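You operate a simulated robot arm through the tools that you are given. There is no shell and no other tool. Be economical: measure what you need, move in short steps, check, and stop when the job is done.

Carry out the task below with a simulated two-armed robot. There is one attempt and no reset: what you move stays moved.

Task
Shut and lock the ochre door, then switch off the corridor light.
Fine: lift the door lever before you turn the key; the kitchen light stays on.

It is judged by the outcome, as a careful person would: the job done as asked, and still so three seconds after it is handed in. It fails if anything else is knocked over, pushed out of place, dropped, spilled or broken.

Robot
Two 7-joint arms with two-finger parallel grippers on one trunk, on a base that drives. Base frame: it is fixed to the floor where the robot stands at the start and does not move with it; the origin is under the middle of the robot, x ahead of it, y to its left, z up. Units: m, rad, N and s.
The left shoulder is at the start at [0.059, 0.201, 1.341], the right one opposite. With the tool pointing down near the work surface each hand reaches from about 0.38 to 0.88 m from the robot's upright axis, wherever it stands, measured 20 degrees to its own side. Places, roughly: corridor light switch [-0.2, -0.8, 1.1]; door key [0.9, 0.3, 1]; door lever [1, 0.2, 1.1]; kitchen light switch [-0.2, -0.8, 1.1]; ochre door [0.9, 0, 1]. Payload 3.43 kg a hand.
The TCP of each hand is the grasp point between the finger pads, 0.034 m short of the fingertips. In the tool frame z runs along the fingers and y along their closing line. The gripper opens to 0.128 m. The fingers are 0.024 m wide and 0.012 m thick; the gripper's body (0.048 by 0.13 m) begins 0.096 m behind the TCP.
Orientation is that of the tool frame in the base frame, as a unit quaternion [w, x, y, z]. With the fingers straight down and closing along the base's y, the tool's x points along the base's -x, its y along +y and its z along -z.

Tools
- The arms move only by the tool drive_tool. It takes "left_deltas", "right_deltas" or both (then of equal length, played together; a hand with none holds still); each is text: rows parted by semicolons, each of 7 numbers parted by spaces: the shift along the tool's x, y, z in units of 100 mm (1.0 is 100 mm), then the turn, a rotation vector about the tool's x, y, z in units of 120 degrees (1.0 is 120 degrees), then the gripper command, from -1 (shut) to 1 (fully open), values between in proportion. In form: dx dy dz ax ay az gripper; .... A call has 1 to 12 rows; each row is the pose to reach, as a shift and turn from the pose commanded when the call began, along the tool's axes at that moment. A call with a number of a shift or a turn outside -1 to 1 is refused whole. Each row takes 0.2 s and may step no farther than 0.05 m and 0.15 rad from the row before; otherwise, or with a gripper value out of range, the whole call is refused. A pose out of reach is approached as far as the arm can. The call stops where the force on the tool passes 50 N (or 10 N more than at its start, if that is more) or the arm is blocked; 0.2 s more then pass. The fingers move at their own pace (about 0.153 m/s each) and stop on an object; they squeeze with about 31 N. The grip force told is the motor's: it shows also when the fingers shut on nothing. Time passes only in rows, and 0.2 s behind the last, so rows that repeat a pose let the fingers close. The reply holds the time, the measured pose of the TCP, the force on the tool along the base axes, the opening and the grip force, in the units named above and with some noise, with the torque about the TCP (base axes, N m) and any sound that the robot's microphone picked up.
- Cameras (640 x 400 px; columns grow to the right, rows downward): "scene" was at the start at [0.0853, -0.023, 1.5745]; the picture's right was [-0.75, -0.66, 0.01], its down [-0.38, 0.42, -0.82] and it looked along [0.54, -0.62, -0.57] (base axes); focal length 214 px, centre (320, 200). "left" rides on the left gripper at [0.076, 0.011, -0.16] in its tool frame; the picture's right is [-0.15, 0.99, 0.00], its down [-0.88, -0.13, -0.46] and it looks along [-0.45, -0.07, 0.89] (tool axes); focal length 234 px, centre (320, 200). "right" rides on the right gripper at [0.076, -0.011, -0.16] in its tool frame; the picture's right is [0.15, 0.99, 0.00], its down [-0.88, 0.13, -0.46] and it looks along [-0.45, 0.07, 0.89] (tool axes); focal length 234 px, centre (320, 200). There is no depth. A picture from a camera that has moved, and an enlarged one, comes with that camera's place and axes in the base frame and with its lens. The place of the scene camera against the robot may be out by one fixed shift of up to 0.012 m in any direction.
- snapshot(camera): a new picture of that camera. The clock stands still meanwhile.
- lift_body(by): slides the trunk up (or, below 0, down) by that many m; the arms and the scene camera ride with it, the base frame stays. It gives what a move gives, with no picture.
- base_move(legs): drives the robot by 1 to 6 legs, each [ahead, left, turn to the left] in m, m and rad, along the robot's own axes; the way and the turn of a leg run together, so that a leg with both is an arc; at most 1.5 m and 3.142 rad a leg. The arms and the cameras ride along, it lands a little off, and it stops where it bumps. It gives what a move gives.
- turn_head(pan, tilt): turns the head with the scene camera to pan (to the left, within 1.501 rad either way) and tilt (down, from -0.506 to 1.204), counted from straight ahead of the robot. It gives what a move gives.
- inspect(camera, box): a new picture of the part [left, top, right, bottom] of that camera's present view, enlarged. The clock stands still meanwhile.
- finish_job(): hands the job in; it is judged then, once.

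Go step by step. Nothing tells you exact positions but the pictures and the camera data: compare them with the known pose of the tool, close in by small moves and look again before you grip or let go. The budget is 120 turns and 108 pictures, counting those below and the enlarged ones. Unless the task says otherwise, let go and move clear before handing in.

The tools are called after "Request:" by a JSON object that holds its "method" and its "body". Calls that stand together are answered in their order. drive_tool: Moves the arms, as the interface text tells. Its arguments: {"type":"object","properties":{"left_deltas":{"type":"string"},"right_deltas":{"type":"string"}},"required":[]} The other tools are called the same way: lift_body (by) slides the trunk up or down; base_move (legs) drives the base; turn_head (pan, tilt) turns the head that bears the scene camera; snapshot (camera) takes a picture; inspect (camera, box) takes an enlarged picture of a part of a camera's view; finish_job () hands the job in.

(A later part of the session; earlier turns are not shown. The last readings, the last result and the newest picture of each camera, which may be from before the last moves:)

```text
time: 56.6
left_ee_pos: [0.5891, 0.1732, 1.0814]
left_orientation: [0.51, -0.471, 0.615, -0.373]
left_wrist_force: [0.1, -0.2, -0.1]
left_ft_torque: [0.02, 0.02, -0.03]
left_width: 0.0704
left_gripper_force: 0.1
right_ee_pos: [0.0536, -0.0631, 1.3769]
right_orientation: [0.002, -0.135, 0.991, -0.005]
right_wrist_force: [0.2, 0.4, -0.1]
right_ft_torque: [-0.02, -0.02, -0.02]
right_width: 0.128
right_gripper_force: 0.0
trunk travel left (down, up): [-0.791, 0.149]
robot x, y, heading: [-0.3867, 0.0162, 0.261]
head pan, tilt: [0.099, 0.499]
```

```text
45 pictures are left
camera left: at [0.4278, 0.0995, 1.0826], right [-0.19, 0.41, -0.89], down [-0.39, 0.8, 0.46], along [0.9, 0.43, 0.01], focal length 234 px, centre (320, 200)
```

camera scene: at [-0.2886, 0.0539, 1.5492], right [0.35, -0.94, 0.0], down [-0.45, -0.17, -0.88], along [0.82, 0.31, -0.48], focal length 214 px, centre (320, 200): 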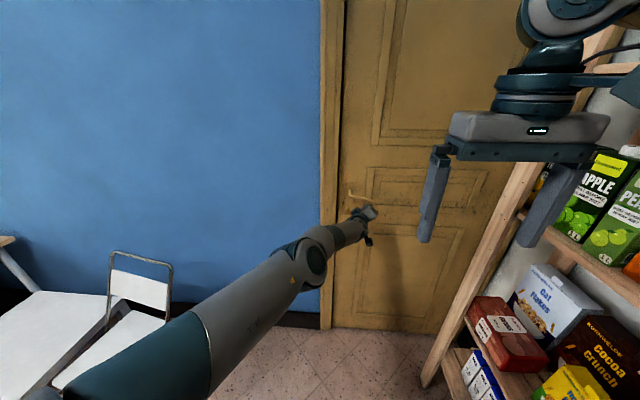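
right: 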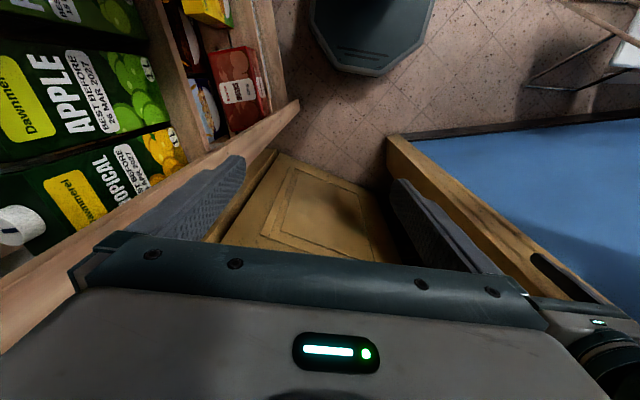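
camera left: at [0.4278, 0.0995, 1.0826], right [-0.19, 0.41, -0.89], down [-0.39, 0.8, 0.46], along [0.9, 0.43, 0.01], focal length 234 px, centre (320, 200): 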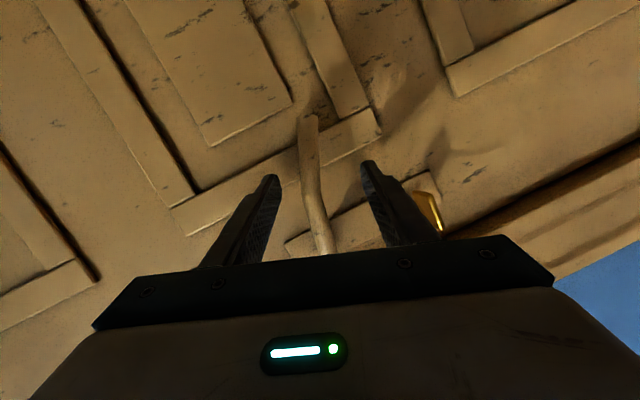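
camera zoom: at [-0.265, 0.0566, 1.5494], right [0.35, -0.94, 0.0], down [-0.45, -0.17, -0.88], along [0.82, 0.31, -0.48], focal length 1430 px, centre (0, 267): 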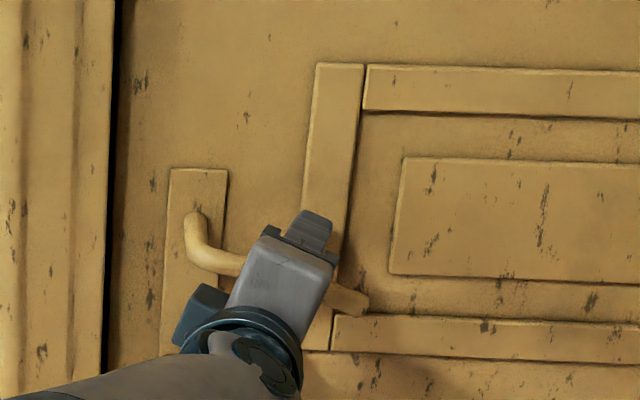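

The bar is still about 2 cm past the grasp point; I go 2.3 cm deeper and close.

Request:
{"method": "base_move", "body": {"legs": [[0.024, -0.006, 0]]}}

Request:
{"method": "drive_tool", "body": {"left_deltas": "0 0 0 0 0 0 -.5;0 0 0 0 0 0 -1;0 0 0 0 0 0 -1;0 0 0 0 0 0 -1"}}

Request:
{"method": "base_move", "body": {"legs": [[-0.035, 0.004, 0]]}}

Request:
{"method": "inspect", "body": {"camera": "scene", "box": [310, 150, 406, 210]}}

```text
time: 57.5
left_ee_pos: [0.6128, 0.1731, 1.0834]
left_orientation: [0.512, -0.471, 0.614, -0.373]
left_wrist_force: [-9.9, -0.4, 1.9]
left_ft_torque: [0.05, -0.44, -0.02]
left_width: 0.0702
left_gripper_force: 0.1
right_ee_pos: [0.0793, -0.0617, 1.3777]
right_orientation: [0.0, -0.136, 0.991, -0.006]
right_wrist_force: [0.6, 0.1, 0.0]
right_ft_torque: [0.02, -0.02, 0.0]
right_width: 0.128
right_gripper_force: 0.0
trunk travel left (down, up): [-0.791, 0.149]
robot x, y, heading: [-0.361, 0.0111, 0.258]
head pan, tilt: [0.099, 0.499]
stopped in leg 1: the force on the tool passed its limit (the readings are from after the stop); the commanded pose is now the measured one
```

```text
time: 58.5
left_ee_pos: [0.615, 0.1722, 1.0826]
left_orientation: [0.513, -0.471, 0.613, -0.374]
left_wrist_force: [2.5, -3.9, 6.2]
left_ft_torque: [0.24, 0.29, -0.09]
left_width: 0.0169
left_gripper_force: 44.6
right_ee_pos: [0.0817, -0.0631, 1.3774]
right_orientation: [0.0, -0.136, 0.991, -0.005]
right_wrist_force: [1.1, 0.9, -0.3]
right_ft_torque: [0.03, 0.0, -0.01]
right_width: 0.1278
right_gripper_force: 0.1
trunk travel left (down, up): [-0.791, 0.149]
robot x, y, heading: [-0.36, 0.0139, 0.26]
head pan, tilt: [0.099, 0.499]
```

```text
time: 59.4
left_ee_pos: [0.5774, 0.1718, 1.0848]
left_orientation: [0.514, -0.471, 0.612, -0.373]
left_wrist_force: [9.1, 7.1, 19.1]
left_ft_torque: [0.79, -0.12, 0.3]
left_width: 0.0178
left_gripper_force: 44.9
right_ee_pos: [0.0438, -0.0655, 1.3778]
right_orientation: [0.001, -0.137, 0.991, -0.006]
right_wrist_force: [-0.5, 0.7, -0.7]
right_ft_torque: [0.01, 0.0, -0.02]
right_width: 0.1279
right_gripper_force: 0.1
trunk travel left (down, up): [-0.791, 0.149]
robot x, y, heading: [-0.395, 0.0058, 0.268]
head pan, tilt: [0.099, 0.499]
```

```text
6.67 times, centred on (358, 180) of scene
camera zoom: at [-0.2772, 0.0527, 1.5495], right [0.35, -0.93, 0.0], down [-0.45, -0.17, -0.88], along [0.82, 0.31, -0.48], focal length 1430 px, centre (67, 333)
```

zoom: 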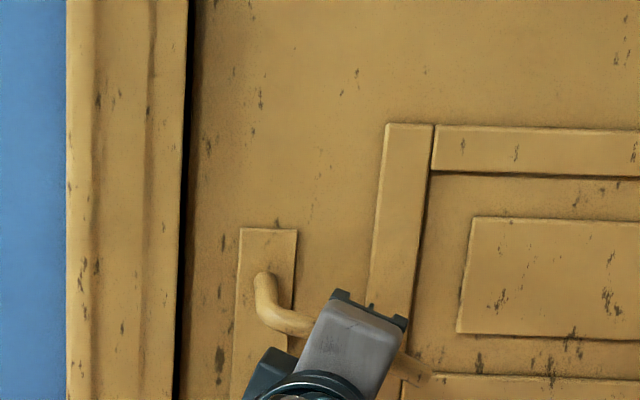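

The door moved with me under a firm grip. Pull a little more.

Request:
{"method": "base_move", "body": {"legs": [[-0.012, 0.0, 0]]}}

Request:
{"method": "snapshot", "body": {"camera": "left"}}

```text
time: 60.1
left_ee_pos: [0.5699, 0.1706, 1.0851]
left_orientation: [0.515, -0.472, 0.611, -0.372]
left_wrist_force: [32.1, 5.1, 17.8]
left_ft_torque: [0.69, -0.23, 0.16]
left_width: 0.0185
left_gripper_force: 45.0
right_ee_pos: [0.0371, -0.0688, 1.3759]
right_orientation: [-0.002, -0.135, 0.991, -0.005]
right_wrist_force: [-1.1, 0.6, 0.1]
right_ft_torque: [0.02, 0.01, 0.0]
right_width: 0.1281
right_gripper_force: 0.2
trunk travel left (down, up): [-0.791, 0.149]
robot x, y, heading: [-0.404, 0.0024, 0.264]
head pan, tilt: [0.099, 0.499]
```

```text
43 pictures are left
camera left: at [0.4094, 0.0958, 1.0839], right [-0.19, 0.42, -0.89], down [-0.4, 0.79, 0.46], along [0.9, 0.44, 0.02], focal length 234 px, centre (320, 200)
```

left: 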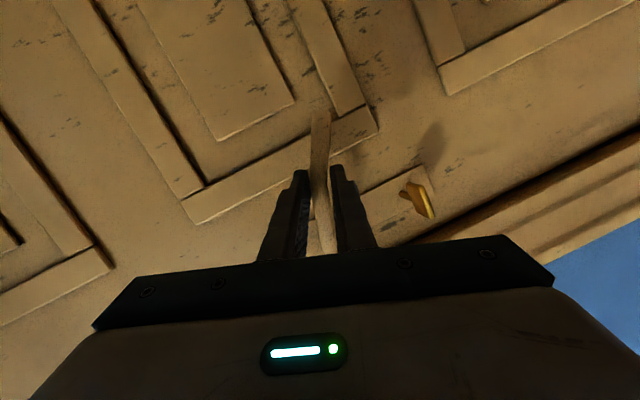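

Firm resistance (32 N). While holding tension, I check the top corners again for flushness.

Request:
{"method": "turn_head", "body": {"pan": -0.1, "tilt": -0.3}}

Request:
{"method": "inspect", "body": {"camera": "scene", "box": [240, 150, 340, 212]}}

Request:
{"method": "inspect", "body": {"camera": "scene", "box": [400, 150, 500, 212]}}

```text
time: 61.2
left_ee_pos: [0.5704, 0.1718, 1.0882]
left_orientation: [0.518, -0.472, 0.61, -0.371]
left_wrist_force: [24.2, -3.2, 15.4]
left_ft_torque: [0.81, -0.49, 0.61]
left_width: 0.0176
left_gripper_force: 44.3
right_ee_pos: [0.0356, -0.071, 1.3759]
right_orientation: [-0.001, -0.135, 0.991, -0.005]
right_wrist_force: [-0.6, 0.5, 0.0]
right_ft_torque: [-0.04, -0.02, -0.02]
right_width: 0.128
right_gripper_force: 0.1
trunk travel left (down, up): [-0.791, 0.149]
robot x, y, heading: [-0.4078, 0.0083, 0.26]
head pan, tilt: [-0.099, -0.3]
```

```text
6.40 times, centred on (290, 181) of scene
camera zoom: at [-0.2922, 0.0289, 1.6206], right [0.16, -0.99, 0.0], down [0.29, 0.05, -0.96], along [0.94, 0.16, 0.29], focal length 1373 px, centre (512, 322)
```

zoom: 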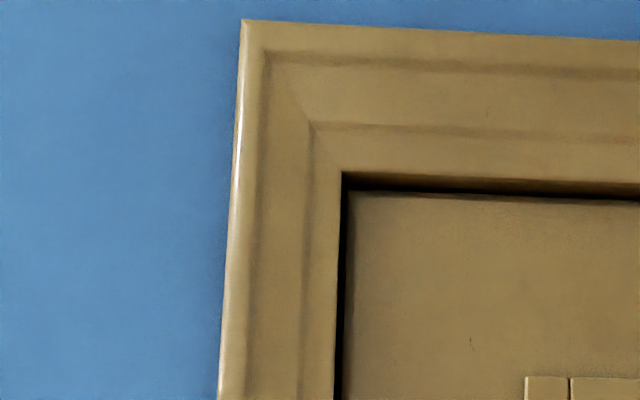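

```text
6.40 times, centred on (450, 181) of scene
camera zoom: at [-0.2922, 0.0289, 1.6206], right [0.16, -0.99, 0.0], down [0.29, 0.05, -0.96], along [0.94, 0.16, 0.29], focal length 1373 px, centre (-512, 322)
```

zoom: 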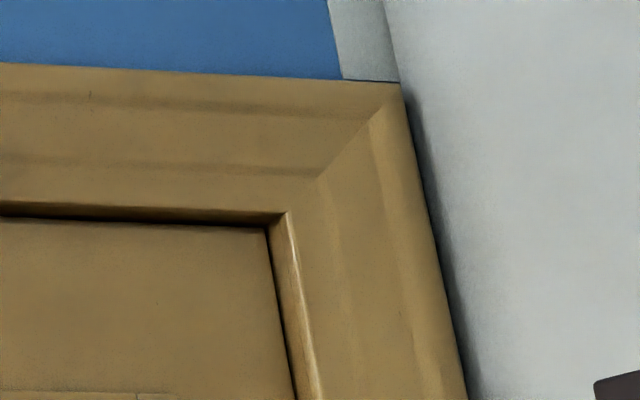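

The door now looks flush along its top. Holding it shut, I lift the lever on an arc, rolling the hand with it.

Request:
{"method": "drive_tool", "body": {"left_deltas": "-.02 -.07 -.02 0 0 -.05 -1;-.05 -.13 -.03 0 0 -.1 -1;-.08 -.2 -.05 0 0 -.15 -1;-.11 -.26 -.07 0 0 -.2 -1;-.14 -.32 -.08 0 0 -.25 -1;-.18 -.37 -.1 0 0 -.3 -1;-.23 -.42 -.12 0 0 -.36 -1;-.28 -.47 -.135 0 0 -.417 -1"}}

Request:
{"method": "turn_head", "body": {"pan": 0.1, "tilt": 0.5}}

Request:
{"method": "inspect", "body": {"camera": "scene", "box": [310, 150, 422, 220]}}

```text
time: 62.8
left_ee_pos: [0.5667, 0.174, 1.1077]
left_orientation: [-0.354, 0.652, -0.43, 0.515]
left_wrist_force: [17.0, 1.9, -18.4]
left_ft_torque: [1.62, 0.91, -0.11]
left_width: 0.0249
left_gripper_force: 45.0
right_ee_pos: [0.0394, -0.0691, 1.375]
right_orientation: [-0.003, -0.135, 0.991, -0.006]
right_wrist_force: [0.4, -0.1, -0.5]
right_ft_torque: [0.04, -0.01, 0.01]
right_width: 0.1281
right_gripper_force: 0.1
trunk travel left (down, up): [-0.791, 0.149]
robot x, y, heading: [-0.4087, 0.0042, 0.266]
head pan, tilt: [-0.099, -0.3]
stopped in row 7 (left hand): the force on the tool passed its limit (the readings are from after the stop); the commanded pose is now the measured one
```

```text
time: 63.9
left_ee_pos: [0.5653, 0.1732, 1.1077]
left_orientation: [-0.353, 0.653, -0.428, 0.516]
left_wrist_force: [4.0, -0.3, -30.1]
left_ft_torque: [1.32, 1.34, -1.19]
left_width: 0.0246
left_gripper_force: 44.6
right_ee_pos: [0.0396, -0.0685, 1.3739]
right_orientation: [-0.004, -0.136, 0.991, -0.006]
right_wrist_force: [-0.7, 0.5, 1.0]
right_ft_torque: [0.01, -0.01, 0.0]
right_width: 0.1278
right_gripper_force: 0.0
trunk travel left (down, up): [-0.791, 0.149]
robot x, y, heading: [-0.4069, 0.0049, 0.264]
head pan, tilt: [0.099, 0.499]
```

```text
5.71 times, centred on (366, 185) of scene
camera zoom: at [-0.2795, 0.0504, 1.5483], right [0.35, -0.94, 0.0], down [-0.45, -0.17, -0.88], along [0.82, 0.31, -0.48], focal length 1226 px, centre (57, 286)
```

zoom: 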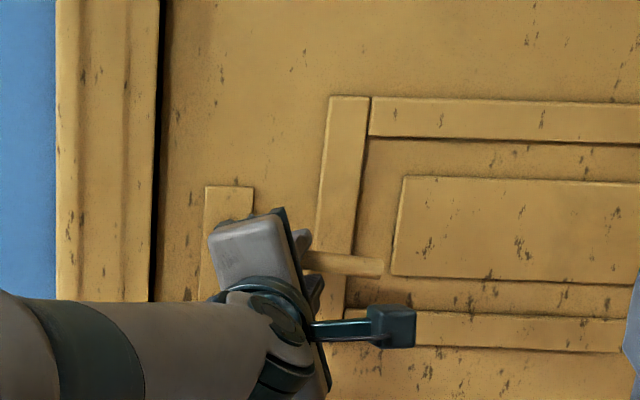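

The lever rose a little and met about 30 N; lifting nearer the tip will give better leverage. I release and back off, then look.

Request:
{"method": "drive_tool", "body": {"left_deltas": "0 0 0 0 0 0 -.2;0 0 0 0 0 0 .1;0 0 0 0 0 0 .1"}}

Request:
{"method": "base_move", "body": {"legs": [[-0.07, 0.0, 0]]}}

Request:
{"method": "snapshot", "body": {"camera": "left"}}

Request:
{"method": "inspect", "body": {"camera": "scene", "box": [310, 150, 422, 220]}}

```text
time: 64.7
left_ee_pos: [0.5637, 0.1745, 1.1176]
left_orientation: [-0.356, 0.651, -0.425, 0.518]
left_wrist_force: [1.4, 0.2, -0.3]
left_ft_torque: [0.02, 0.01, 0.0]
left_width: 0.0704
left_gripper_force: 0.2
right_ee_pos: [0.0347, -0.0685, 1.3765]
right_orientation: [-0.001, -0.136, 0.991, -0.006]
right_wrist_force: [-0.5, 0.1, -0.4]
right_ft_torque: [-0.01, -0.02, -0.01]
right_width: 0.1279
right_gripper_force: 0.0
trunk travel left (down, up): [-0.791, 0.149]
robot x, y, heading: [-0.4101, 0.0062, 0.261]
head pan, tilt: [0.099, 0.499]
```

```text
time: 65.7
left_ee_pos: [0.5016, 0.1585, 1.1114]
left_orientation: [-0.356, 0.652, -0.427, 0.516]
left_wrist_force: [0.2, -0.2, -0.3]
left_ft_torque: [0.0, -0.05, 0.0]
left_width: 0.0705
left_gripper_force: 0.0
right_ee_pos: [-0.0253, -0.0863, 1.3744]
right_orientation: [-0.003, -0.135, 0.991, -0.006]
right_wrist_force: [0.3, 0.8, -0.7]
right_ft_torque: [-0.01, 0.05, 0.0]
right_width: 0.1278
right_gripper_force: 0.0
trunk travel left (down, up): [-0.791, 0.149]
robot x, y, heading: [-0.4739, -0.0116, 0.262]
head pan, tilt: [0.099, 0.499]
```

```text
39 pictures are left
camera left: at [0.3516, 0.0795, 1.164], right [-0.2, -0.24, -0.95], down [-0.51, 0.85, -0.11], along [0.84, 0.46, -0.3], focal length 234 px, centre (320, 200)
```

left: 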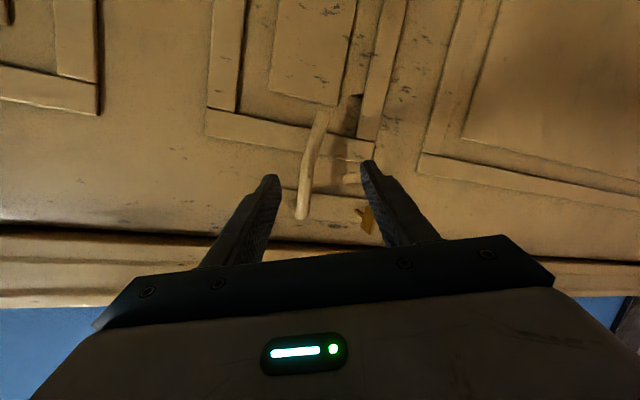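

```text
5.71 times, centred on (366, 185) of scene
camera zoom: at [-0.3451, 0.0337, 1.5482], right [0.35, -0.94, 0.0], down [-0.45, -0.17, -0.88], along [0.82, 0.31, -0.48], focal length 1226 px, centre (57, 286)
```

zoom: 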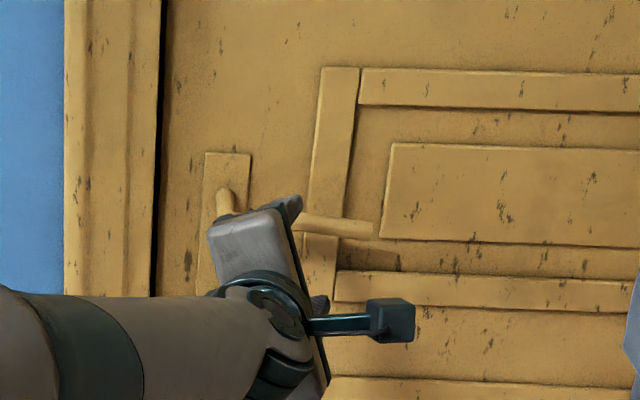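

The lever now sits about horizontal (tip near [0.621,0.113,1.094]), raised from before, and holds there. I close the fingers, drop below the lever tip and go in beneath it.

Request:
{"method": "drive_tool", "body": {"left_deltas": "0 .2 0 0 0 .05 0;0 .4 .05 0 0 .1 -.5;0 .55 .1 0 0 .15 -1;0 .66 .12 0 0 .19 -1"}}

Request:
{"method": "base_move", "body": {"legs": [[0.088, -0.028, 0]]}}

Request:
{"method": "snapshot", "body": {"camera": "left"}}

Request:
{"method": "inspect", "body": {"camera": "scene", "box": [310, 150, 422, 220]}}

```text
time: 66.7
left_ee_pos: [0.4945, 0.131, 1.0577]
left_orientation: [-0.452, 0.553, -0.546, 0.437]
left_wrist_force: [-0.2, -0.3, -0.3]
left_ft_torque: [0.01, 0.0, 0.01]
left_width: 0.0
left_gripper_force: 31.0
left hand out of reach, approached as far as the arm can: row 4
right_ee_pos: [-0.0309, -0.0882, 1.3764]
right_orientation: [-0.002, -0.134, 0.991, -0.006]
right_wrist_force: [0.7, 0.4, -0.3]
right_ft_torque: [-0.01, 0.01, -0.02]
right_width: 0.128
right_gripper_force: 0.1
trunk travel left (down, up): [-0.791, 0.149]
robot x, y, heading: [-0.4707, -0.0094, 0.259]
head pan, tilt: [0.099, 0.499]
```

```text
time: 67.8
left_ee_pos: [0.5855, 0.1243, 1.0612]
left_orientation: [-0.452, 0.552, -0.547, 0.438]
left_wrist_force: [0.5, 0.2, 0.3]
left_ft_torque: [0.04, 0.0, 0.0]
left_width: 0.0
left_gripper_force: 31.3
right_ee_pos: [0.0586, -0.0925, 1.378]
right_orientation: [0.0, -0.134, 0.991, -0.006]
right_wrist_force: [-0.1, 0.1, 0.1]
right_ft_torque: [-0.02, -0.01, 0.0]
right_width: 0.1278
right_gripper_force: 0.1
trunk travel left (down, up): [-0.791, 0.149]
robot x, y, heading: [-0.3816, -0.0149, 0.257]
head pan, tilt: [0.099, 0.499]
```

```text
37 pictures are left
camera left: at [0.4277, 0.0452, 1.0807], right [-0.21, 0.15, -0.97], down [-0.43, 0.87, 0.23], along [0.88, 0.47, -0.12], focal length 234 px, centre (320, 200)
```

left: 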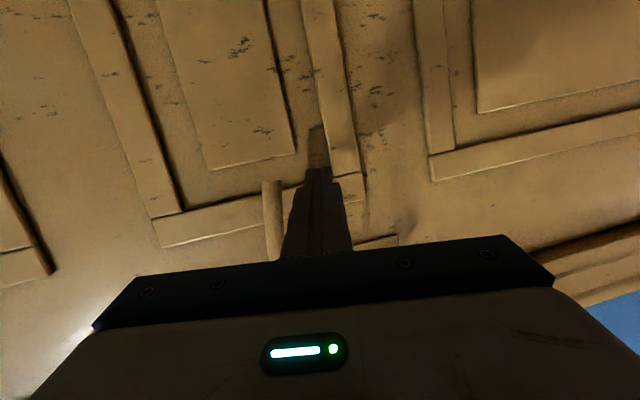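

```text
5.71 times, centred on (366, 185) of scene
camera zoom: at [-0.2617, 0.027, 1.5494], right [0.35, -0.94, 0.0], down [-0.45, -0.17, -0.88], along [0.82, 0.31, -0.48], focal length 1226 px, centre (57, 286)
```

zoom: 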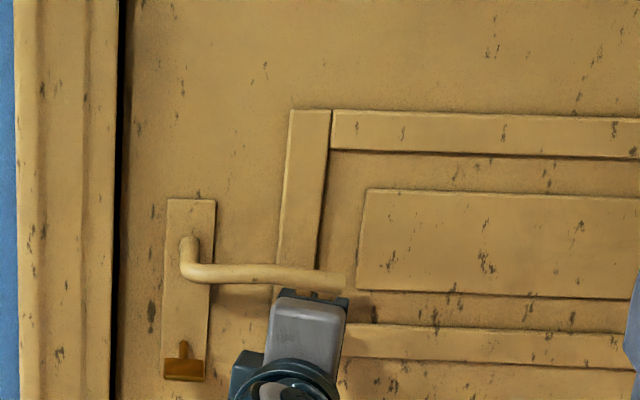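

The closed fingers are right under the lever tip. I shift 3.5 cm toward the elbow so they stay under it, then raise the trunk.

Request:
{"method": "base_move", "body": {"legs": [[0.012, 0.033, 0]]}}

Request:
{"method": "lift_body", "body": {"by": 0.045}}

Request:
{"method": "inspect", "body": {"camera": "scene", "box": [310, 150, 422, 220]}}

```text
time: 68.7
left_ee_pos: [0.5909, 0.1498, 1.058]
left_orientation: [-0.452, 0.55, -0.55, 0.437]
left_wrist_force: [0.7, -1.4, 0.1]
left_ft_torque: [-0.03, 0.02, 0.05]
left_width: 0.0002
left_gripper_force: 31.3
right_ee_pos: [0.064, -0.0662, 1.376]
right_orientation: [-0.001, -0.133, 0.991, -0.003]
right_wrist_force: [-0.3, -0.1, -0.2]
right_ft_torque: [0.09, -0.01, -0.01]
right_width: 0.1283
right_gripper_force: 0.0
trunk travel left (down, up): [-0.791, 0.149]
robot x, y, heading: [-0.3781, 0.0141, 0.261]
head pan, tilt: [0.099, 0.499]
```

```text
time: 69.8
left_ee_pos: [0.5877, 0.1555, 1.0844]
left_orientation: [-0.442, 0.558, -0.551, 0.435]
left_wrist_force: [13.6, 6.2, -20.8]
left_ft_torque: [0.19, 0.35, 0.21]
left_width: 0.0
left_gripper_force: 30.8
right_ee_pos: [0.0657, -0.0599, 1.4199]
right_orientation: [-0.003, -0.133, 0.991, -0.005]
right_wrist_force: [-0.1, 0.4, 0.2]
right_ft_torque: [0.03, -0.03, 0.0]
right_width: 0.1282
right_gripper_force: 0.0
trunk travel left (down, up): [-0.835, 0.105]
robot x, y, heading: [-0.3806, 0.0206, 0.264]
head pan, tilt: [0.099, 0.499]
stopped: the force on the tool passed its limit (the readings are from after the stop); the commanded pose is now the measured one
```

```text
5.71 times, centred on (366, 185) of scene
camera zoom: at [-0.2528, 0.0602, 1.5934], right [0.35, -0.94, 0.0], down [-0.45, -0.17, -0.88], along [0.82, 0.31, -0.48], focal length 1226 px, centre (57, 286)
```

zoom: 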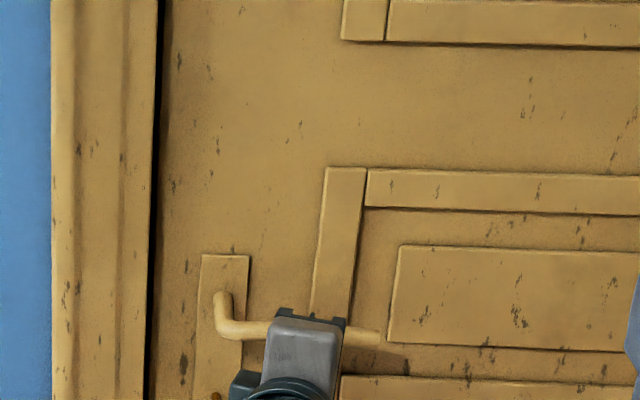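

The lever stops at horizontal under 50 N. I need to know whether the door stayed home; I check the top corners again.

Request:
{"method": "turn_head", "body": {"pan": -0.1, "tilt": -0.3}}

Request:
{"method": "inspect", "body": {"camera": "scene", "box": [270, 170, 330, 208]}}

Request:
{"method": "inspect", "body": {"camera": "scene", "box": [410, 170, 470, 208]}}

Request:
{"method": "inspect", "body": {"camera": "left", "box": [340, 130, 640, 320]}}

```text
time: 70.9
left_ee_pos: [0.5903, 0.1563, 1.0848]
left_orientation: [-0.443, 0.557, -0.551, 0.435]
left_wrist_force: [-3.3, 5.7, -26.4]
left_ft_torque: [0.25, 0.35, 0.02]
left_width: 0.0
left_gripper_force: 31.2
right_ee_pos: [0.0688, -0.0564, 1.4196]
right_orientation: [-0.003, -0.133, 0.991, -0.006]
right_wrist_force: [0.3, 0.5, 0.0]
right_ft_torque: [-0.01, -0.03, 0.02]
right_width: 0.1278
right_gripper_force: 0.1
trunk travel left (down, up): [-0.835, 0.105]
robot x, y, heading: [-0.3765, 0.0179, 0.259]
head pan, tilt: [-0.099, -0.3]
```

```text
10.53 times, centred on (300, 189) of scene
camera zoom: at [-0.2583, 0.044, 1.6644], right [0.16, -0.99, 0.0], down [0.29, 0.05, -0.96], along [0.94, 0.15, 0.29], focal length 2258 px, centre (530, 316)
```

zoom: 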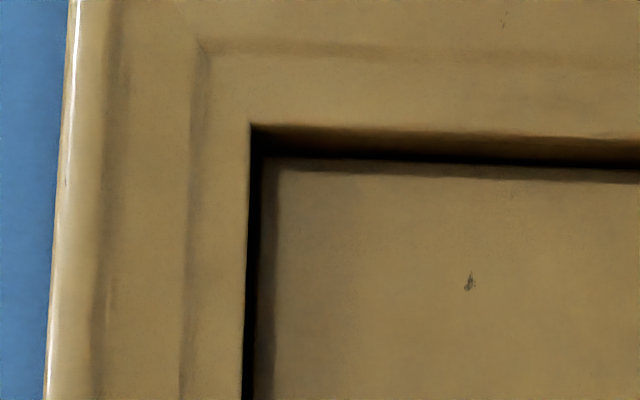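

```text
10.53 times, centred on (440, 189) of scene
camera zoom: at [-0.2583, 0.044, 1.6644], right [0.16, -0.99, 0.0], down [0.29, 0.05, -0.96], along [0.94, 0.15, 0.29], focal length 2258 px, centre (-943, 316)
```

zoom: 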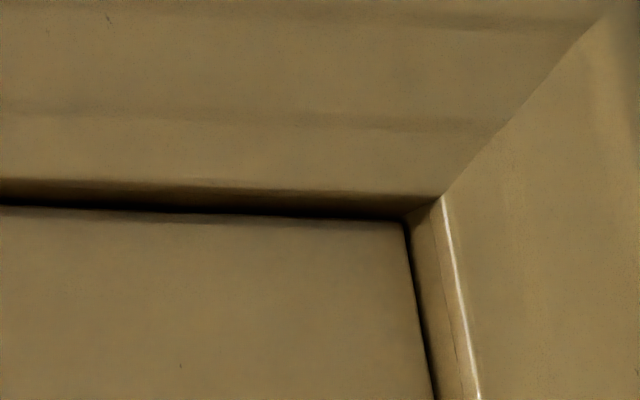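

```text
2.11 times, centred on (490, 225) of left
camera zoom: at [0.4323, 0.0784, 1.11], right [-0.23, 0.15, -0.96], down [-0.42, 0.87, 0.24], along [0.88, 0.46, -0.14], focal length 493 px, centre (-38, 147)
```

zoom: 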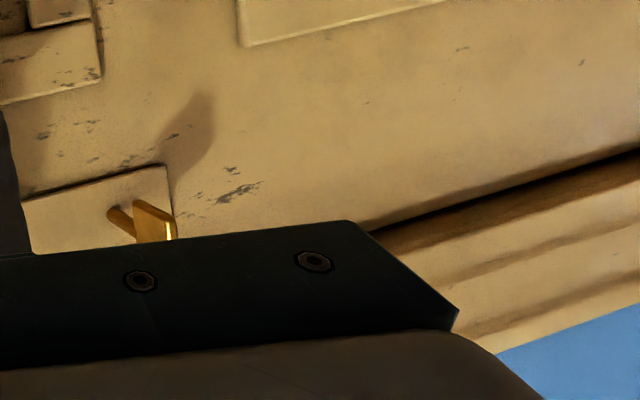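

With the load gone the latch side sits about 1.3 cm proud-in, so the door isn't latched: I must hold it pulled home while lifting. I back off, rise to the bar's height with open fingers, and re-approach nearer the lever's tip.

Request:
{"method": "base_move", "body": {"legs": [[-0.06, 0, 0]]}}

Request:
{"method": "drive_tool", "body": {"left_deltas": "0 -.1 -.02 0 0 0 -.3;0 -.18 -.04 0 0 0 0;0 -.18 -.04 0 0 0 0"}}

Request:
{"method": "turn_head", "body": {"pan": 0.1, "tilt": 0.5}}

Request:
{"method": "snapshot", "body": {"camera": "left"}}

```text
time: 71.8
left_ee_pos: [0.5376, 0.1415, 1.0846]
left_orientation: [-0.444, 0.556, -0.552, 0.435]
left_wrist_force: [1.7, 0.7, -0.9]
left_ft_torque: [0.01, -0.04, -0.02]
left_width: 0.0
left_gripper_force: 31.3
right_ee_pos: [0.0152, -0.0722, 1.418]
right_orientation: [-0.006, -0.133, 0.991, -0.006]
right_wrist_force: [1.3, 0.5, -0.2]
right_ft_torque: [-0.01, 0.13, -0.04]
right_width: 0.128
right_gripper_force: 0.0
trunk travel left (down, up): [-0.835, 0.105]
robot x, y, heading: [-0.4323, 0.0029, 0.258]
head pan, tilt: [-0.099, -0.3]
```

```text
time: 72.7
left_ee_pos: [0.5274, 0.138, 1.1135]
left_orientation: [-0.447, 0.554, -0.55, 0.437]
left_wrist_force: [-0.6, -0.5, -0.7]
left_ft_torque: [-0.03, 0.01, 0.02]
left_width: 0.0639
left_gripper_force: 0.0
right_ee_pos: [0.0046, -0.0747, 1.4202]
right_orientation: [0.0, -0.132, 0.991, -0.006]
right_wrist_force: [-0.6, 0.8, -0.2]
right_ft_torque: [-0.03, -0.02, 0.03]
right_width: 0.1283
right_gripper_force: 0.1
trunk travel left (down, up): [-0.835, 0.105]
robot x, y, heading: [-0.4356, 0.0065, 0.253]
head pan, tilt: [-0.099, -0.3]
```

```text
time: 73.8
left_ee_pos: [0.5294, 0.1386, 1.111]
left_orientation: [-0.446, 0.554, -0.551, 0.436]
left_wrist_force: [0.5, 0.1, -0.4]
left_ft_torque: [0.0, -0.02, -0.02]
left_width: 0.0639
left_gripper_force: 0.0
right_ee_pos: [0.0066, -0.0748, 1.4211]
right_orientation: [-0.002, -0.133, 0.991, -0.006]
right_wrist_force: [0.1, -0.2, 0.3]
right_ft_torque: [-0.01, -0.04, 0.03]
right_width: 0.128
right_gripper_force: 0.0
trunk travel left (down, up): [-0.835, 0.105]
robot x, y, heading: [-0.4353, 0.0035, 0.264]
head pan, tilt: [0.099, 0.499]
```

```text
31 pictures are left
camera left: at [0.3718, 0.0614, 1.1345], right [-0.22, 0.15, -0.96], down [-0.43, 0.87, 0.23], along [0.88, 0.46, -0.13], focal length 234 px, centre (320, 200)
```

left: 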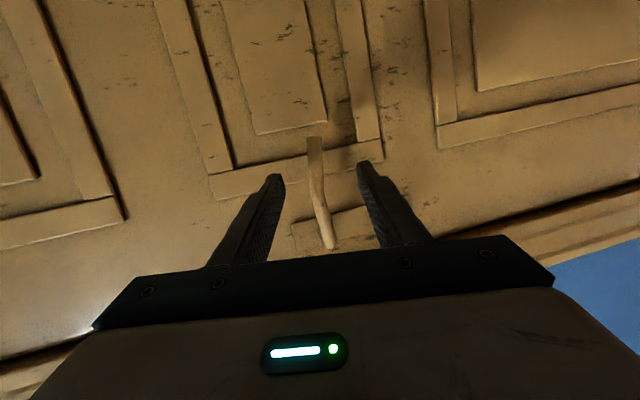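

The lever is centred. I lower 1.2 cm, drive in, and close.

Request:
{"method": "lift_body", "body": {"by": -0.012}}

Request:
{"method": "base_move", "body": {"legs": [[0.072, -0.022, 0]]}}

Request:
{"method": "drive_tool", "body": {"left_deltas": "0 0 0 0 0 0 -.5;0 0 0 0 0 0 -1;0 0 0 0 0 0 -1;0 0 0 0 0 0 -1"}}

Request:
{"method": "snapshot", "body": {"camera": "left"}}

```text
time: 74.4
left_ee_pos: [0.5288, 0.1402, 1.0981]
left_orientation: [-0.445, 0.554, -0.551, 0.436]
left_wrist_force: [-0.3, -0.9, -1.0]
left_ft_torque: [0.03, -0.03, -0.03]
left_width: 0.0642
left_gripper_force: 0.0
right_ee_pos: [0.0071, -0.0742, 1.4076]
right_orientation: [-0.002, -0.133, 0.991, -0.006]
right_wrist_force: [0.0, 0.6, -0.1]
right_ft_torque: [-0.02, -0.01, 0.02]
right_width: 0.1282
right_gripper_force: 0.1
trunk travel left (down, up): [-0.823, 0.117]
robot x, y, heading: [-0.4373, 0.0029, 0.252]
head pan, tilt: [0.099, 0.499]
```

```text
time: 75.4
left_ee_pos: [0.5998, 0.1359, 1.1025]
left_orientation: [-0.447, 0.553, -0.551, 0.437]
left_wrist_force: [-0.4, 0.1, 0.7]
left_ft_torque: [0.02, 0.02, -0.01]
left_width: 0.064
left_gripper_force: 0.0
right_ee_pos: [0.0774, -0.0774, 1.4107]
right_orientation: [0.0, -0.132, 0.991, -0.006]
right_wrist_force: [-1.0, 0.5, -1.0]
right_ft_torque: [-0.01, -0.03, 0.03]
right_width: 0.1281
right_gripper_force: 0.0
trunk travel left (down, up): [-0.823, 0.117]
robot x, y, heading: [-0.3624, 0.0024, 0.259]
head pan, tilt: [0.099, 0.499]
```

```text
time: 76.4
left_ee_pos: [0.6039, 0.1348, 1.0992]
left_orientation: [-0.446, 0.553, -0.553, 0.436]
left_wrist_force: [4.8, -2.8, 1.1]
left_ft_torque: [1.01, 0.62, -0.9]
left_width: 0.0175
left_gripper_force: 44.5
right_ee_pos: [0.0835, -0.0784, 1.4084]
right_orientation: [-0.002, -0.133, 0.991, -0.006]
right_wrist_force: [-0.8, 0.1, -0.4]
right_ft_torque: [0.01, 0.0, 0.02]
right_width: 0.128
right_gripper_force: 0.1
trunk travel left (down, up): [-0.823, 0.117]
robot x, y, heading: [-0.3633, 0.0028, 0.256]
head pan, tilt: [0.099, 0.499]
```

```text
30 pictures are left
camera left: at [0.4468, 0.0569, 1.1221], right [-0.22, 0.15, -0.96], down [-0.42, 0.87, 0.24], along [0.88, 0.46, -0.13], focal length 234 px, centre (320, 200)
```

left: 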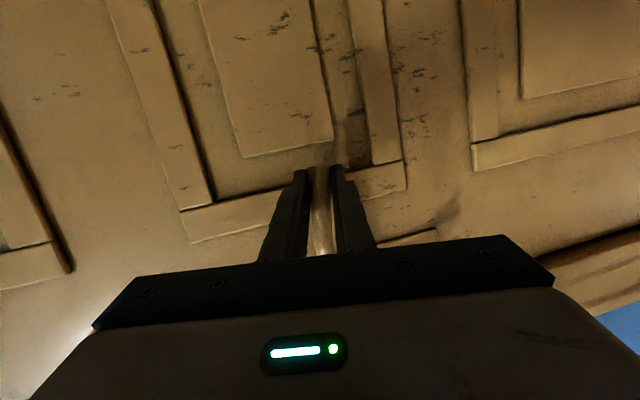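

Good grip near the tip. Pull home.

Request:
{"method": "base_move", "body": {"legs": [[-0.022, 0, 0]]}}

Request:
{"method": "base_move", "body": {"legs": [[-0.01, 0, 0]]}}

```text
time: 77.2
left_ee_pos: [0.5822, 0.1322, 1.1007]
left_orientation: [-0.448, 0.554, -0.55, 0.437]
left_wrist_force: [14.0, 3.0, 17.2]
left_ft_torque: [1.41, 0.05, 0.0]
left_width: 0.0179
left_gripper_force: 45.1
right_ee_pos: [0.0587, -0.0827, 1.4092]
right_orientation: [-0.001, -0.133, 0.991, -0.006]
right_wrist_force: [-0.5, 0.6, -0.7]
right_ft_torque: [-0.01, 0.0, 0.02]
right_width: 0.128
right_gripper_force: 0.0
trunk travel left (down, up): [-0.823, 0.117]
robot x, y, heading: [-0.381, -0.0033, 0.257]
head pan, tilt: [0.099, 0.499]
```

```text
time: 78.0
left_ee_pos: [0.5737, 0.1309, 1.0994]
left_orientation: [-0.447, 0.554, -0.55, 0.437]
left_wrist_force: [17.3, 1.9, 10.8]
left_ft_torque: [0.81, -0.11, -0.19]
left_width: 0.0166
left_gripper_force: 44.7
right_ee_pos: [0.0516, -0.0843, 1.4075]
right_orientation: [-0.002, -0.133, 0.991, -0.006]
right_wrist_force: [-0.4, 0.1, -0.7]
right_ft_torque: [0.0, -0.01, 0.0]
right_width: 0.128
right_gripper_force: 0.0
trunk travel left (down, up): [-0.823, 0.117]
robot x, y, heading: [-0.3923, -0.008, 0.26]
head pan, tilt: [0.099, 0.499]
```

Request:
{"method": "base_move", "body": {"legs": [[-0.01, 0, 0]]}}

Request:
{"method": "snapshot", "body": {"camera": "left"}}

```text
time: 78.7
left_ee_pos: [0.564, 0.1292, 1.0978]
left_orientation: [-0.447, 0.555, -0.551, 0.435]
left_wrist_force: [0.4, 0.7, 0.0]
left_ft_torque: [0.04, -0.02, -0.01]
left_width: 0.0
left_gripper_force: 33.3
right_ee_pos: [0.0412, -0.0862, 1.4074]
right_orientation: [-0.002, -0.133, 0.991, -0.007]
right_wrist_force: [0.7, -0.2, 0.7]
right_ft_torque: [-0.02, 0.04, -0.02]
right_width: 0.1278
right_gripper_force: 0.0
trunk travel left (down, up): [-0.823, 0.117]
robot x, y, heading: [-0.4028, -0.0097, 0.258]
head pan, tilt: [0.099, 0.499]
```

```text
29 pictures are left
camera left: at [0.4064, 0.0495, 1.122], right [-0.22, 0.15, -0.96], down [-0.43, 0.87, 0.23], along [0.88, 0.46, -0.13], focal length 234 px, centre (320, 200)
```

left: 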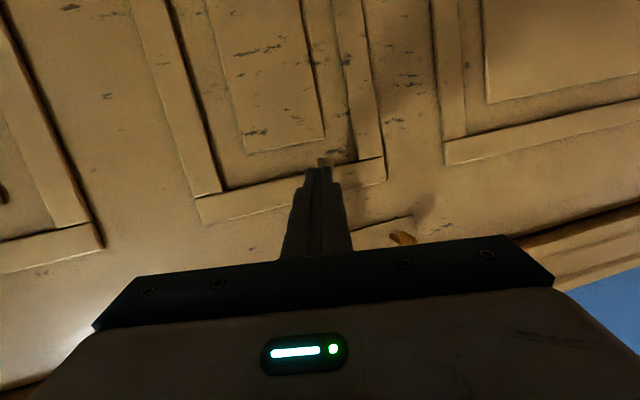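

It slipped off the tips again with about 17 N. I check whether the door is actually home now.

Request:
{"method": "turn_head", "body": {"pan": -0.1, "tilt": -0.3}}

Request:
{"method": "inspect", "body": {"camera": "scene", "box": [240, 150, 340, 212]}}

Request:
{"method": "inspect", "body": {"camera": "scene", "box": [400, 150, 500, 212]}}

```text
time: 79.8
left_ee_pos: [0.5621, 0.1271, 1.0998]
left_orientation: [-0.447, 0.554, -0.551, 0.436]
left_wrist_force: [0.4, 0.6, -0.2]
left_ft_torque: [0.0, -0.01, 0.02]
left_width: 0.0
left_gripper_force: 33.3
right_ee_pos: [0.0382, -0.0871, 1.4081]
right_orientation: [-0.002, -0.133, 0.991, -0.006]
right_wrist_force: [0.7, -0.2, -0.4]
right_ft_torque: [0.01, 0.0, 0.03]
right_width: 0.128
right_gripper_force: 0.1
trunk travel left (down, up): [-0.823, 0.117]
robot x, y, heading: [-0.3995, -0.0055, 0.259]
head pan, tilt: [-0.099, -0.3]
```

```text
6.40 times, centred on (290, 181) of scene
camera zoom: at [-0.2881, 0.0137, 1.653], right [0.16, -0.99, 0.0], down [0.29, 0.05, -0.96], along [0.94, 0.15, 0.29], focal length 1373 px, centre (512, 322)
```

zoom: 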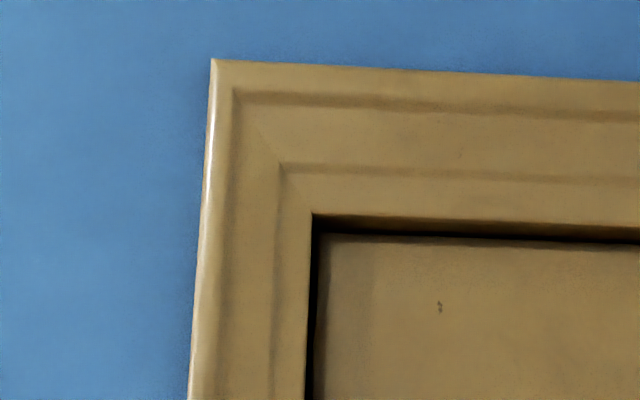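

```text
6.40 times, centred on (450, 181) of scene
camera zoom: at [-0.2881, 0.0137, 1.653], right [0.16, -0.99, 0.0], down [0.29, 0.05, -0.96], along [0.94, 0.15, 0.29], focal length 1373 px, centre (-512, 322)
```

zoom: 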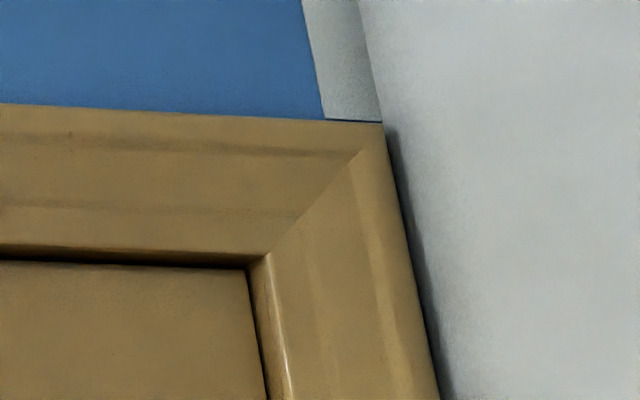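

The latch side is again about 1.5 cm off: the extended latch is evidently blocking (the lever is friction-held, and I raised it to neutral). I'll regrip, press the lever down to retract the latch, and pull home.

Request:
{"method": "drive_tool", "body": {"left_deltas": "0 0 0 0 0 0 0;0 0 0 0 0 0 0"}}

Request:
{"method": "base_move", "body": {"legs": [[0.052, 0.008, 0]]}}

Request:
{"method": "drive_tool", "body": {"left_deltas": "0 0 0 0 0 0 -.5;0 0 0 0 0 0 -1;0 0 0 0 0 0 -1;-.02 .08 .01 0 0 .05 -1;-.04 .16 .03 0 0 .1 -1;-.06 .24 .04 0 0 .15 -1;-.09 .32 .05 0 0 .2 -1;-.12 .4 .06 0 0 .25 -1;-.145 .48 .07 0 0 .29 -1"}}

Request:
{"method": "snapshot", "body": {"camera": "left"}}

```text
time: 80.4
left_ee_pos: [0.5631, 0.1266, 1.1003]
left_orientation: [-0.446, 0.555, -0.55, 0.437]
left_wrist_force: [-0.3, -0.1, -0.3]
left_ft_torque: [0.0, -0.03, 0.02]
left_width: 0.0641
left_gripper_force: 0.0
right_ee_pos: [0.0389, -0.0878, 1.4076]
right_orientation: [-0.002, -0.134, 0.991, -0.007]
right_wrist_force: [-0.2, 0.2, 0.3]
right_ft_torque: [-0.02, 0.0, -0.02]
right_width: 0.1279
right_gripper_force: 0.1
trunk travel left (down, up): [-0.823, 0.117]
robot x, y, heading: [-0.4071, -0.01, 0.26]
head pan, tilt: [-0.099, -0.3]
```

```text
time: 81.5
left_ee_pos: [0.6131, 0.1465, 1.0975]
left_orientation: [-0.447, 0.554, -0.55, 0.436]
left_wrist_force: [0.6, -0.1, -0.2]
left_ft_torque: [0.07, -0.02, -0.04]
left_width: 0.0641
left_gripper_force: 0.1
right_ee_pos: [0.0933, -0.0643, 1.4059]
right_orientation: [-0.005, -0.133, 0.991, -0.007]
right_wrist_force: [0.3, 0.4, 0.1]
right_ft_torque: [-0.06, 0.03, 0.0]
right_width: 0.1278
right_gripper_force: 0.1
trunk travel left (down, up): [-0.823, 0.117]
robot x, y, heading: [-0.3535, 0.0123, 0.258]
head pan, tilt: [-0.099, -0.3]
stopped in leg 1: the force on the tool passed its limit (the readings are from after the stop); the commanded pose is now the measured one
```

```text
time: 83.5
left_ee_pos: [0.6041, 0.1583, 1.0547]
left_orientation: [0.558, -0.363, 0.691, -0.281]
left_wrist_force: [8.6, -12.5, 11.4]
left_ft_torque: [1.28, -0.33, 0.97]
left_width: 0.0169
left_gripper_force: 45.4
right_ee_pos: [0.0895, -0.0692, 1.4069]
right_orientation: [-0.003, -0.131, 0.991, -0.005]
right_wrist_force: [0.1, 0.5, 0.1]
right_ft_torque: [0.0, 0.02, -0.01]
right_width: 0.1278
right_gripper_force: 0.0
trunk travel left (down, up): [-0.823, 0.117]
robot x, y, heading: [-0.3512, 0.0101, 0.259]
head pan, tilt: [-0.099, -0.3]
```

```text
26 pictures are left
camera left: at [0.4375, 0.0994, 1.0375], right [-0.17, 0.69, -0.7], down [-0.32, 0.63, 0.7], along [0.93, 0.34, 0.12], focal length 234 px, centre (320, 200)
```

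left: 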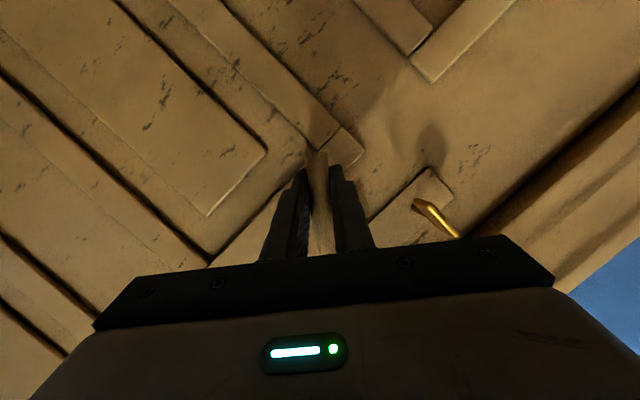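

The lever is pressed down. Now pull home gently.

Request:
{"method": "base_move", "body": {"legs": [[-0.02, 0, 0]]}}

Request:
{"method": "base_move", "body": {"legs": [[-0.012, 0, 0]]}}

```text
time: 84.3
left_ee_pos: [0.5876, 0.1548, 1.0533]
left_orientation: [0.559, -0.364, 0.691, -0.281]
left_wrist_force: [21.9, -5.6, 11.6]
left_ft_torque: [1.24, 0.17, 0.02]
left_width: 0.0177
left_gripper_force: 45.2
right_ee_pos: [0.0716, -0.0725, 1.406]
right_orientation: [-0.003, -0.133, 0.991, -0.006]
right_wrist_force: [0.2, -0.3, -0.2]
right_ft_torque: [0.0, 0.02, 0.02]
right_width: 0.1282
right_gripper_force: 0.1
trunk travel left (down, up): [-0.823, 0.117]
robot x, y, heading: [-0.3725, 0.005, 0.258]
head pan, tilt: [-0.099, -0.3]
```

```text
time: 85.1
left_ee_pos: [0.5755, 0.152, 1.0557]
left_orientation: [0.559, -0.364, 0.69, -0.28]
left_wrist_force: [26.9, -5.2, 13.5]
left_ft_torque: [1.27, 0.01, -0.06]
left_width: 0.0173
left_gripper_force: 45.1
right_ee_pos: [0.0615, -0.0747, 1.4058]
right_orientation: [-0.004, -0.131, 0.991, -0.006]
right_wrist_force: [1.0, -0.6, -0.2]
right_ft_torque: [0.0, 0.02, 0.0]
right_width: 0.1281
right_gripper_force: 0.0
trunk travel left (down, up): [-0.823, 0.117]
robot x, y, heading: [-0.3826, 0.0011, 0.257]
head pan, tilt: [-0.099, -0.3]
```

Holding about 27 N. I check whether the door is home or the bar is sliding.

Request:
{"method": "inspect", "body": {"camera": "scene", "box": [240, 150, 340, 212]}}

Request:
{"method": "inspect", "body": {"camera": "scene", "box": [400, 150, 500, 212]}}

Request:
{"method": "snapshot", "body": {"camera": "left"}}

```text
6.40 times, centred on (290, 181) of scene
camera zoom: at [-0.2671, 0.0254, 1.653], right [0.16, -0.99, 0.0], down [0.29, 0.05, -0.96], along [0.94, 0.15, 0.29], focal length 1373 px, centre (512, 322)
```

zoom: 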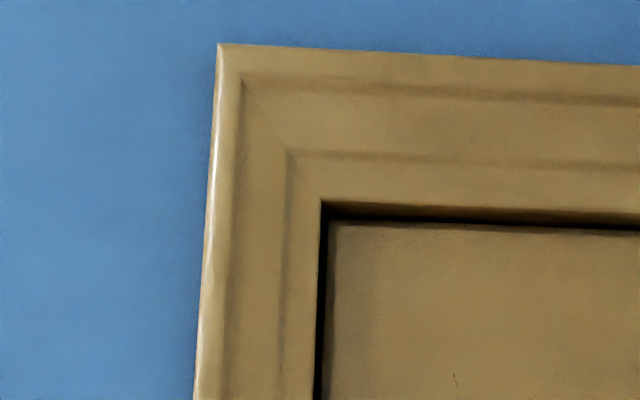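

```text
6.40 times, centred on (450, 181) of scene
camera zoom: at [-0.2671, 0.0254, 1.653], right [0.16, -0.99, 0.0], down [0.29, 0.05, -0.96], along [0.94, 0.15, 0.29], focal length 1373 px, centre (-512, 322)
```

zoom: 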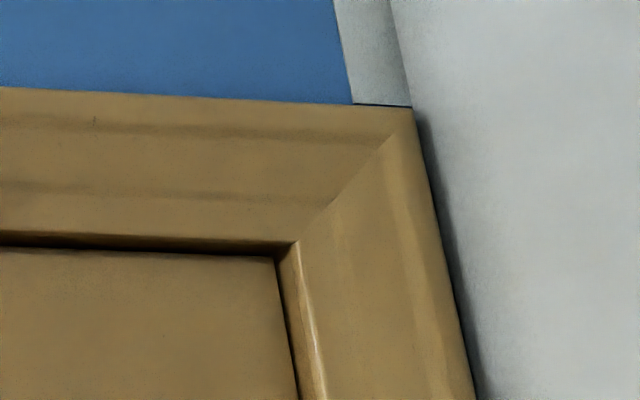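

```text
23 pictures are left
camera left: at [0.4094, 0.0937, 1.0375], right [-0.17, 0.69, -0.7], down [-0.32, 0.63, 0.7], along [0.93, 0.35, 0.12], focal length 234 px, centre (320, 200)
```

left: 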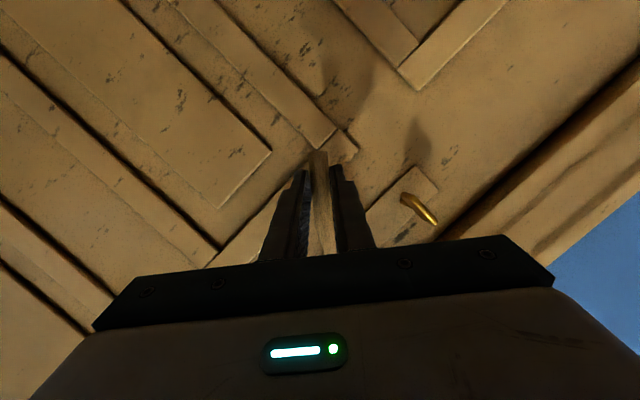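

The bar is slowly sliding while the door stays put and the reveal matches on both sides: door home. I raise the lever to horizontal under this tension so that the latch can drop in.

Request:
{"method": "drive_tool", "body": {"left_deltas": "-.03 -.08 -.02 0 0 -.05 -1;-.06 -.16 -.04 0 0 -.1 -1;-.09 -.24 -.06 0 0 -.15 -1;-.12 -.32 -.08 0 0 -.2 -1;-.14 -.4 -.09 0 0 -.25 -1;-.164 -.48 -.1 0 0 -.29 -1"}}

```text
time: 86.5
left_ee_pos: [0.5834, 0.1355, 1.1047]
left_orientation: [-0.449, 0.556, -0.548, 0.435]
left_wrist_force: [-15.9, 23.1, -9.3]
left_ft_torque: [1.28, 0.85, 0.72]
left_width: 0.018
left_gripper_force: 44.6
left hand out of reach, approached as far as the arm can: row 2, 3, 4, 5, 6
right_ee_pos: [0.0576, -0.069, 1.4078]
right_orientation: [-0.003, -0.134, 0.991, -0.008]
right_wrist_force: [-0.1, 0.6, -0.6]
right_ft_torque: [-0.01, 0.03, -0.01]
right_width: 0.128
right_gripper_force: 0.0
trunk travel left (down, up): [-0.823, 0.117]
robot x, y, heading: [-0.3855, 0.0029, 0.262]
head pan, tilt: [-0.099, -0.3]
```

The lever is at horizontal again. I now test lifting it further with the trunk.

Request:
{"method": "base_move", "body": {"legs": [[-0.012, 0.0, 0]]}}

Request:
{"method": "lift_body", "body": {"by": 0.03}}

Request:
{"method": "snapshot", "body": {"camera": "left"}}

```text
time: 87.2
left_ee_pos: [0.5758, 0.1286, 1.1038]
left_orientation: [-0.448, 0.555, -0.549, 0.436]
left_wrist_force: [3.2, 17.5, -9.2]
left_ft_torque: [0.57, 0.53, 0.16]
left_width: 0.0164
left_gripper_force: 44.6
right_ee_pos: [0.0499, -0.0739, 1.4064]
right_orientation: [-0.004, -0.133, 0.991, -0.008]
right_wrist_force: [-0.3, 0.3, -0.7]
right_ft_torque: [0.01, -0.03, 0.0]
right_width: 0.1281
right_gripper_force: 0.1
trunk travel left (down, up): [-0.823, 0.117]
robot x, y, heading: [-0.3983, 0.0023, 0.263]
head pan, tilt: [-0.099, -0.3]
```

```text
time: 87.8
left_ee_pos: [0.5729, 0.1278, 1.1071]
left_orientation: [-0.44, 0.561, -0.554, 0.43]
left_wrist_force: [21.4, 3.5, -17.2]
left_ft_torque: [-0.07, 0.45, -0.47]
left_width: 0.0158
left_gripper_force: 44.8
right_ee_pos: [0.0528, -0.0747, 1.4276]
right_orientation: [-0.007, -0.133, 0.991, -0.006]
right_wrist_force: [-0.6, -0.1, 0.5]
right_ft_torque: [0.05, -0.05, -0.01]
right_width: 0.1278
right_gripper_force: 0.1
trunk travel left (down, up): [-0.845, 0.095]
robot x, y, heading: [-0.3971, -0.0007, 0.266]
head pan, tilt: [-0.099, -0.3]
stopped: the force on the tool passed its limit (the readings are from after the stop); the commanded pose is now the measured one
```

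```text
22 pictures are left
camera left: at [0.4162, 0.0498, 1.1342], right [-0.24, 0.15, -0.96], down [-0.43, 0.87, 0.24], along [0.87, 0.47, -0.15], focal length 234 px, centre (320, 200)
```

left: 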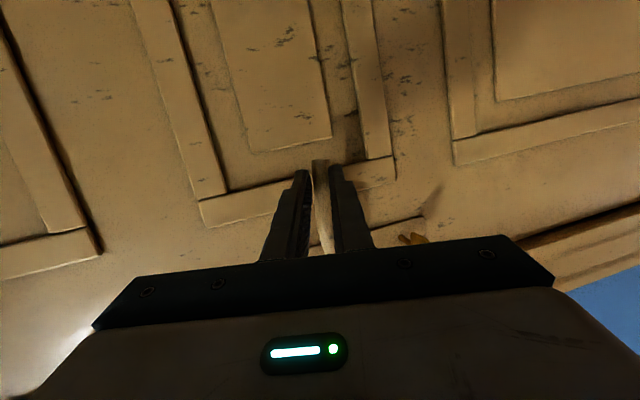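

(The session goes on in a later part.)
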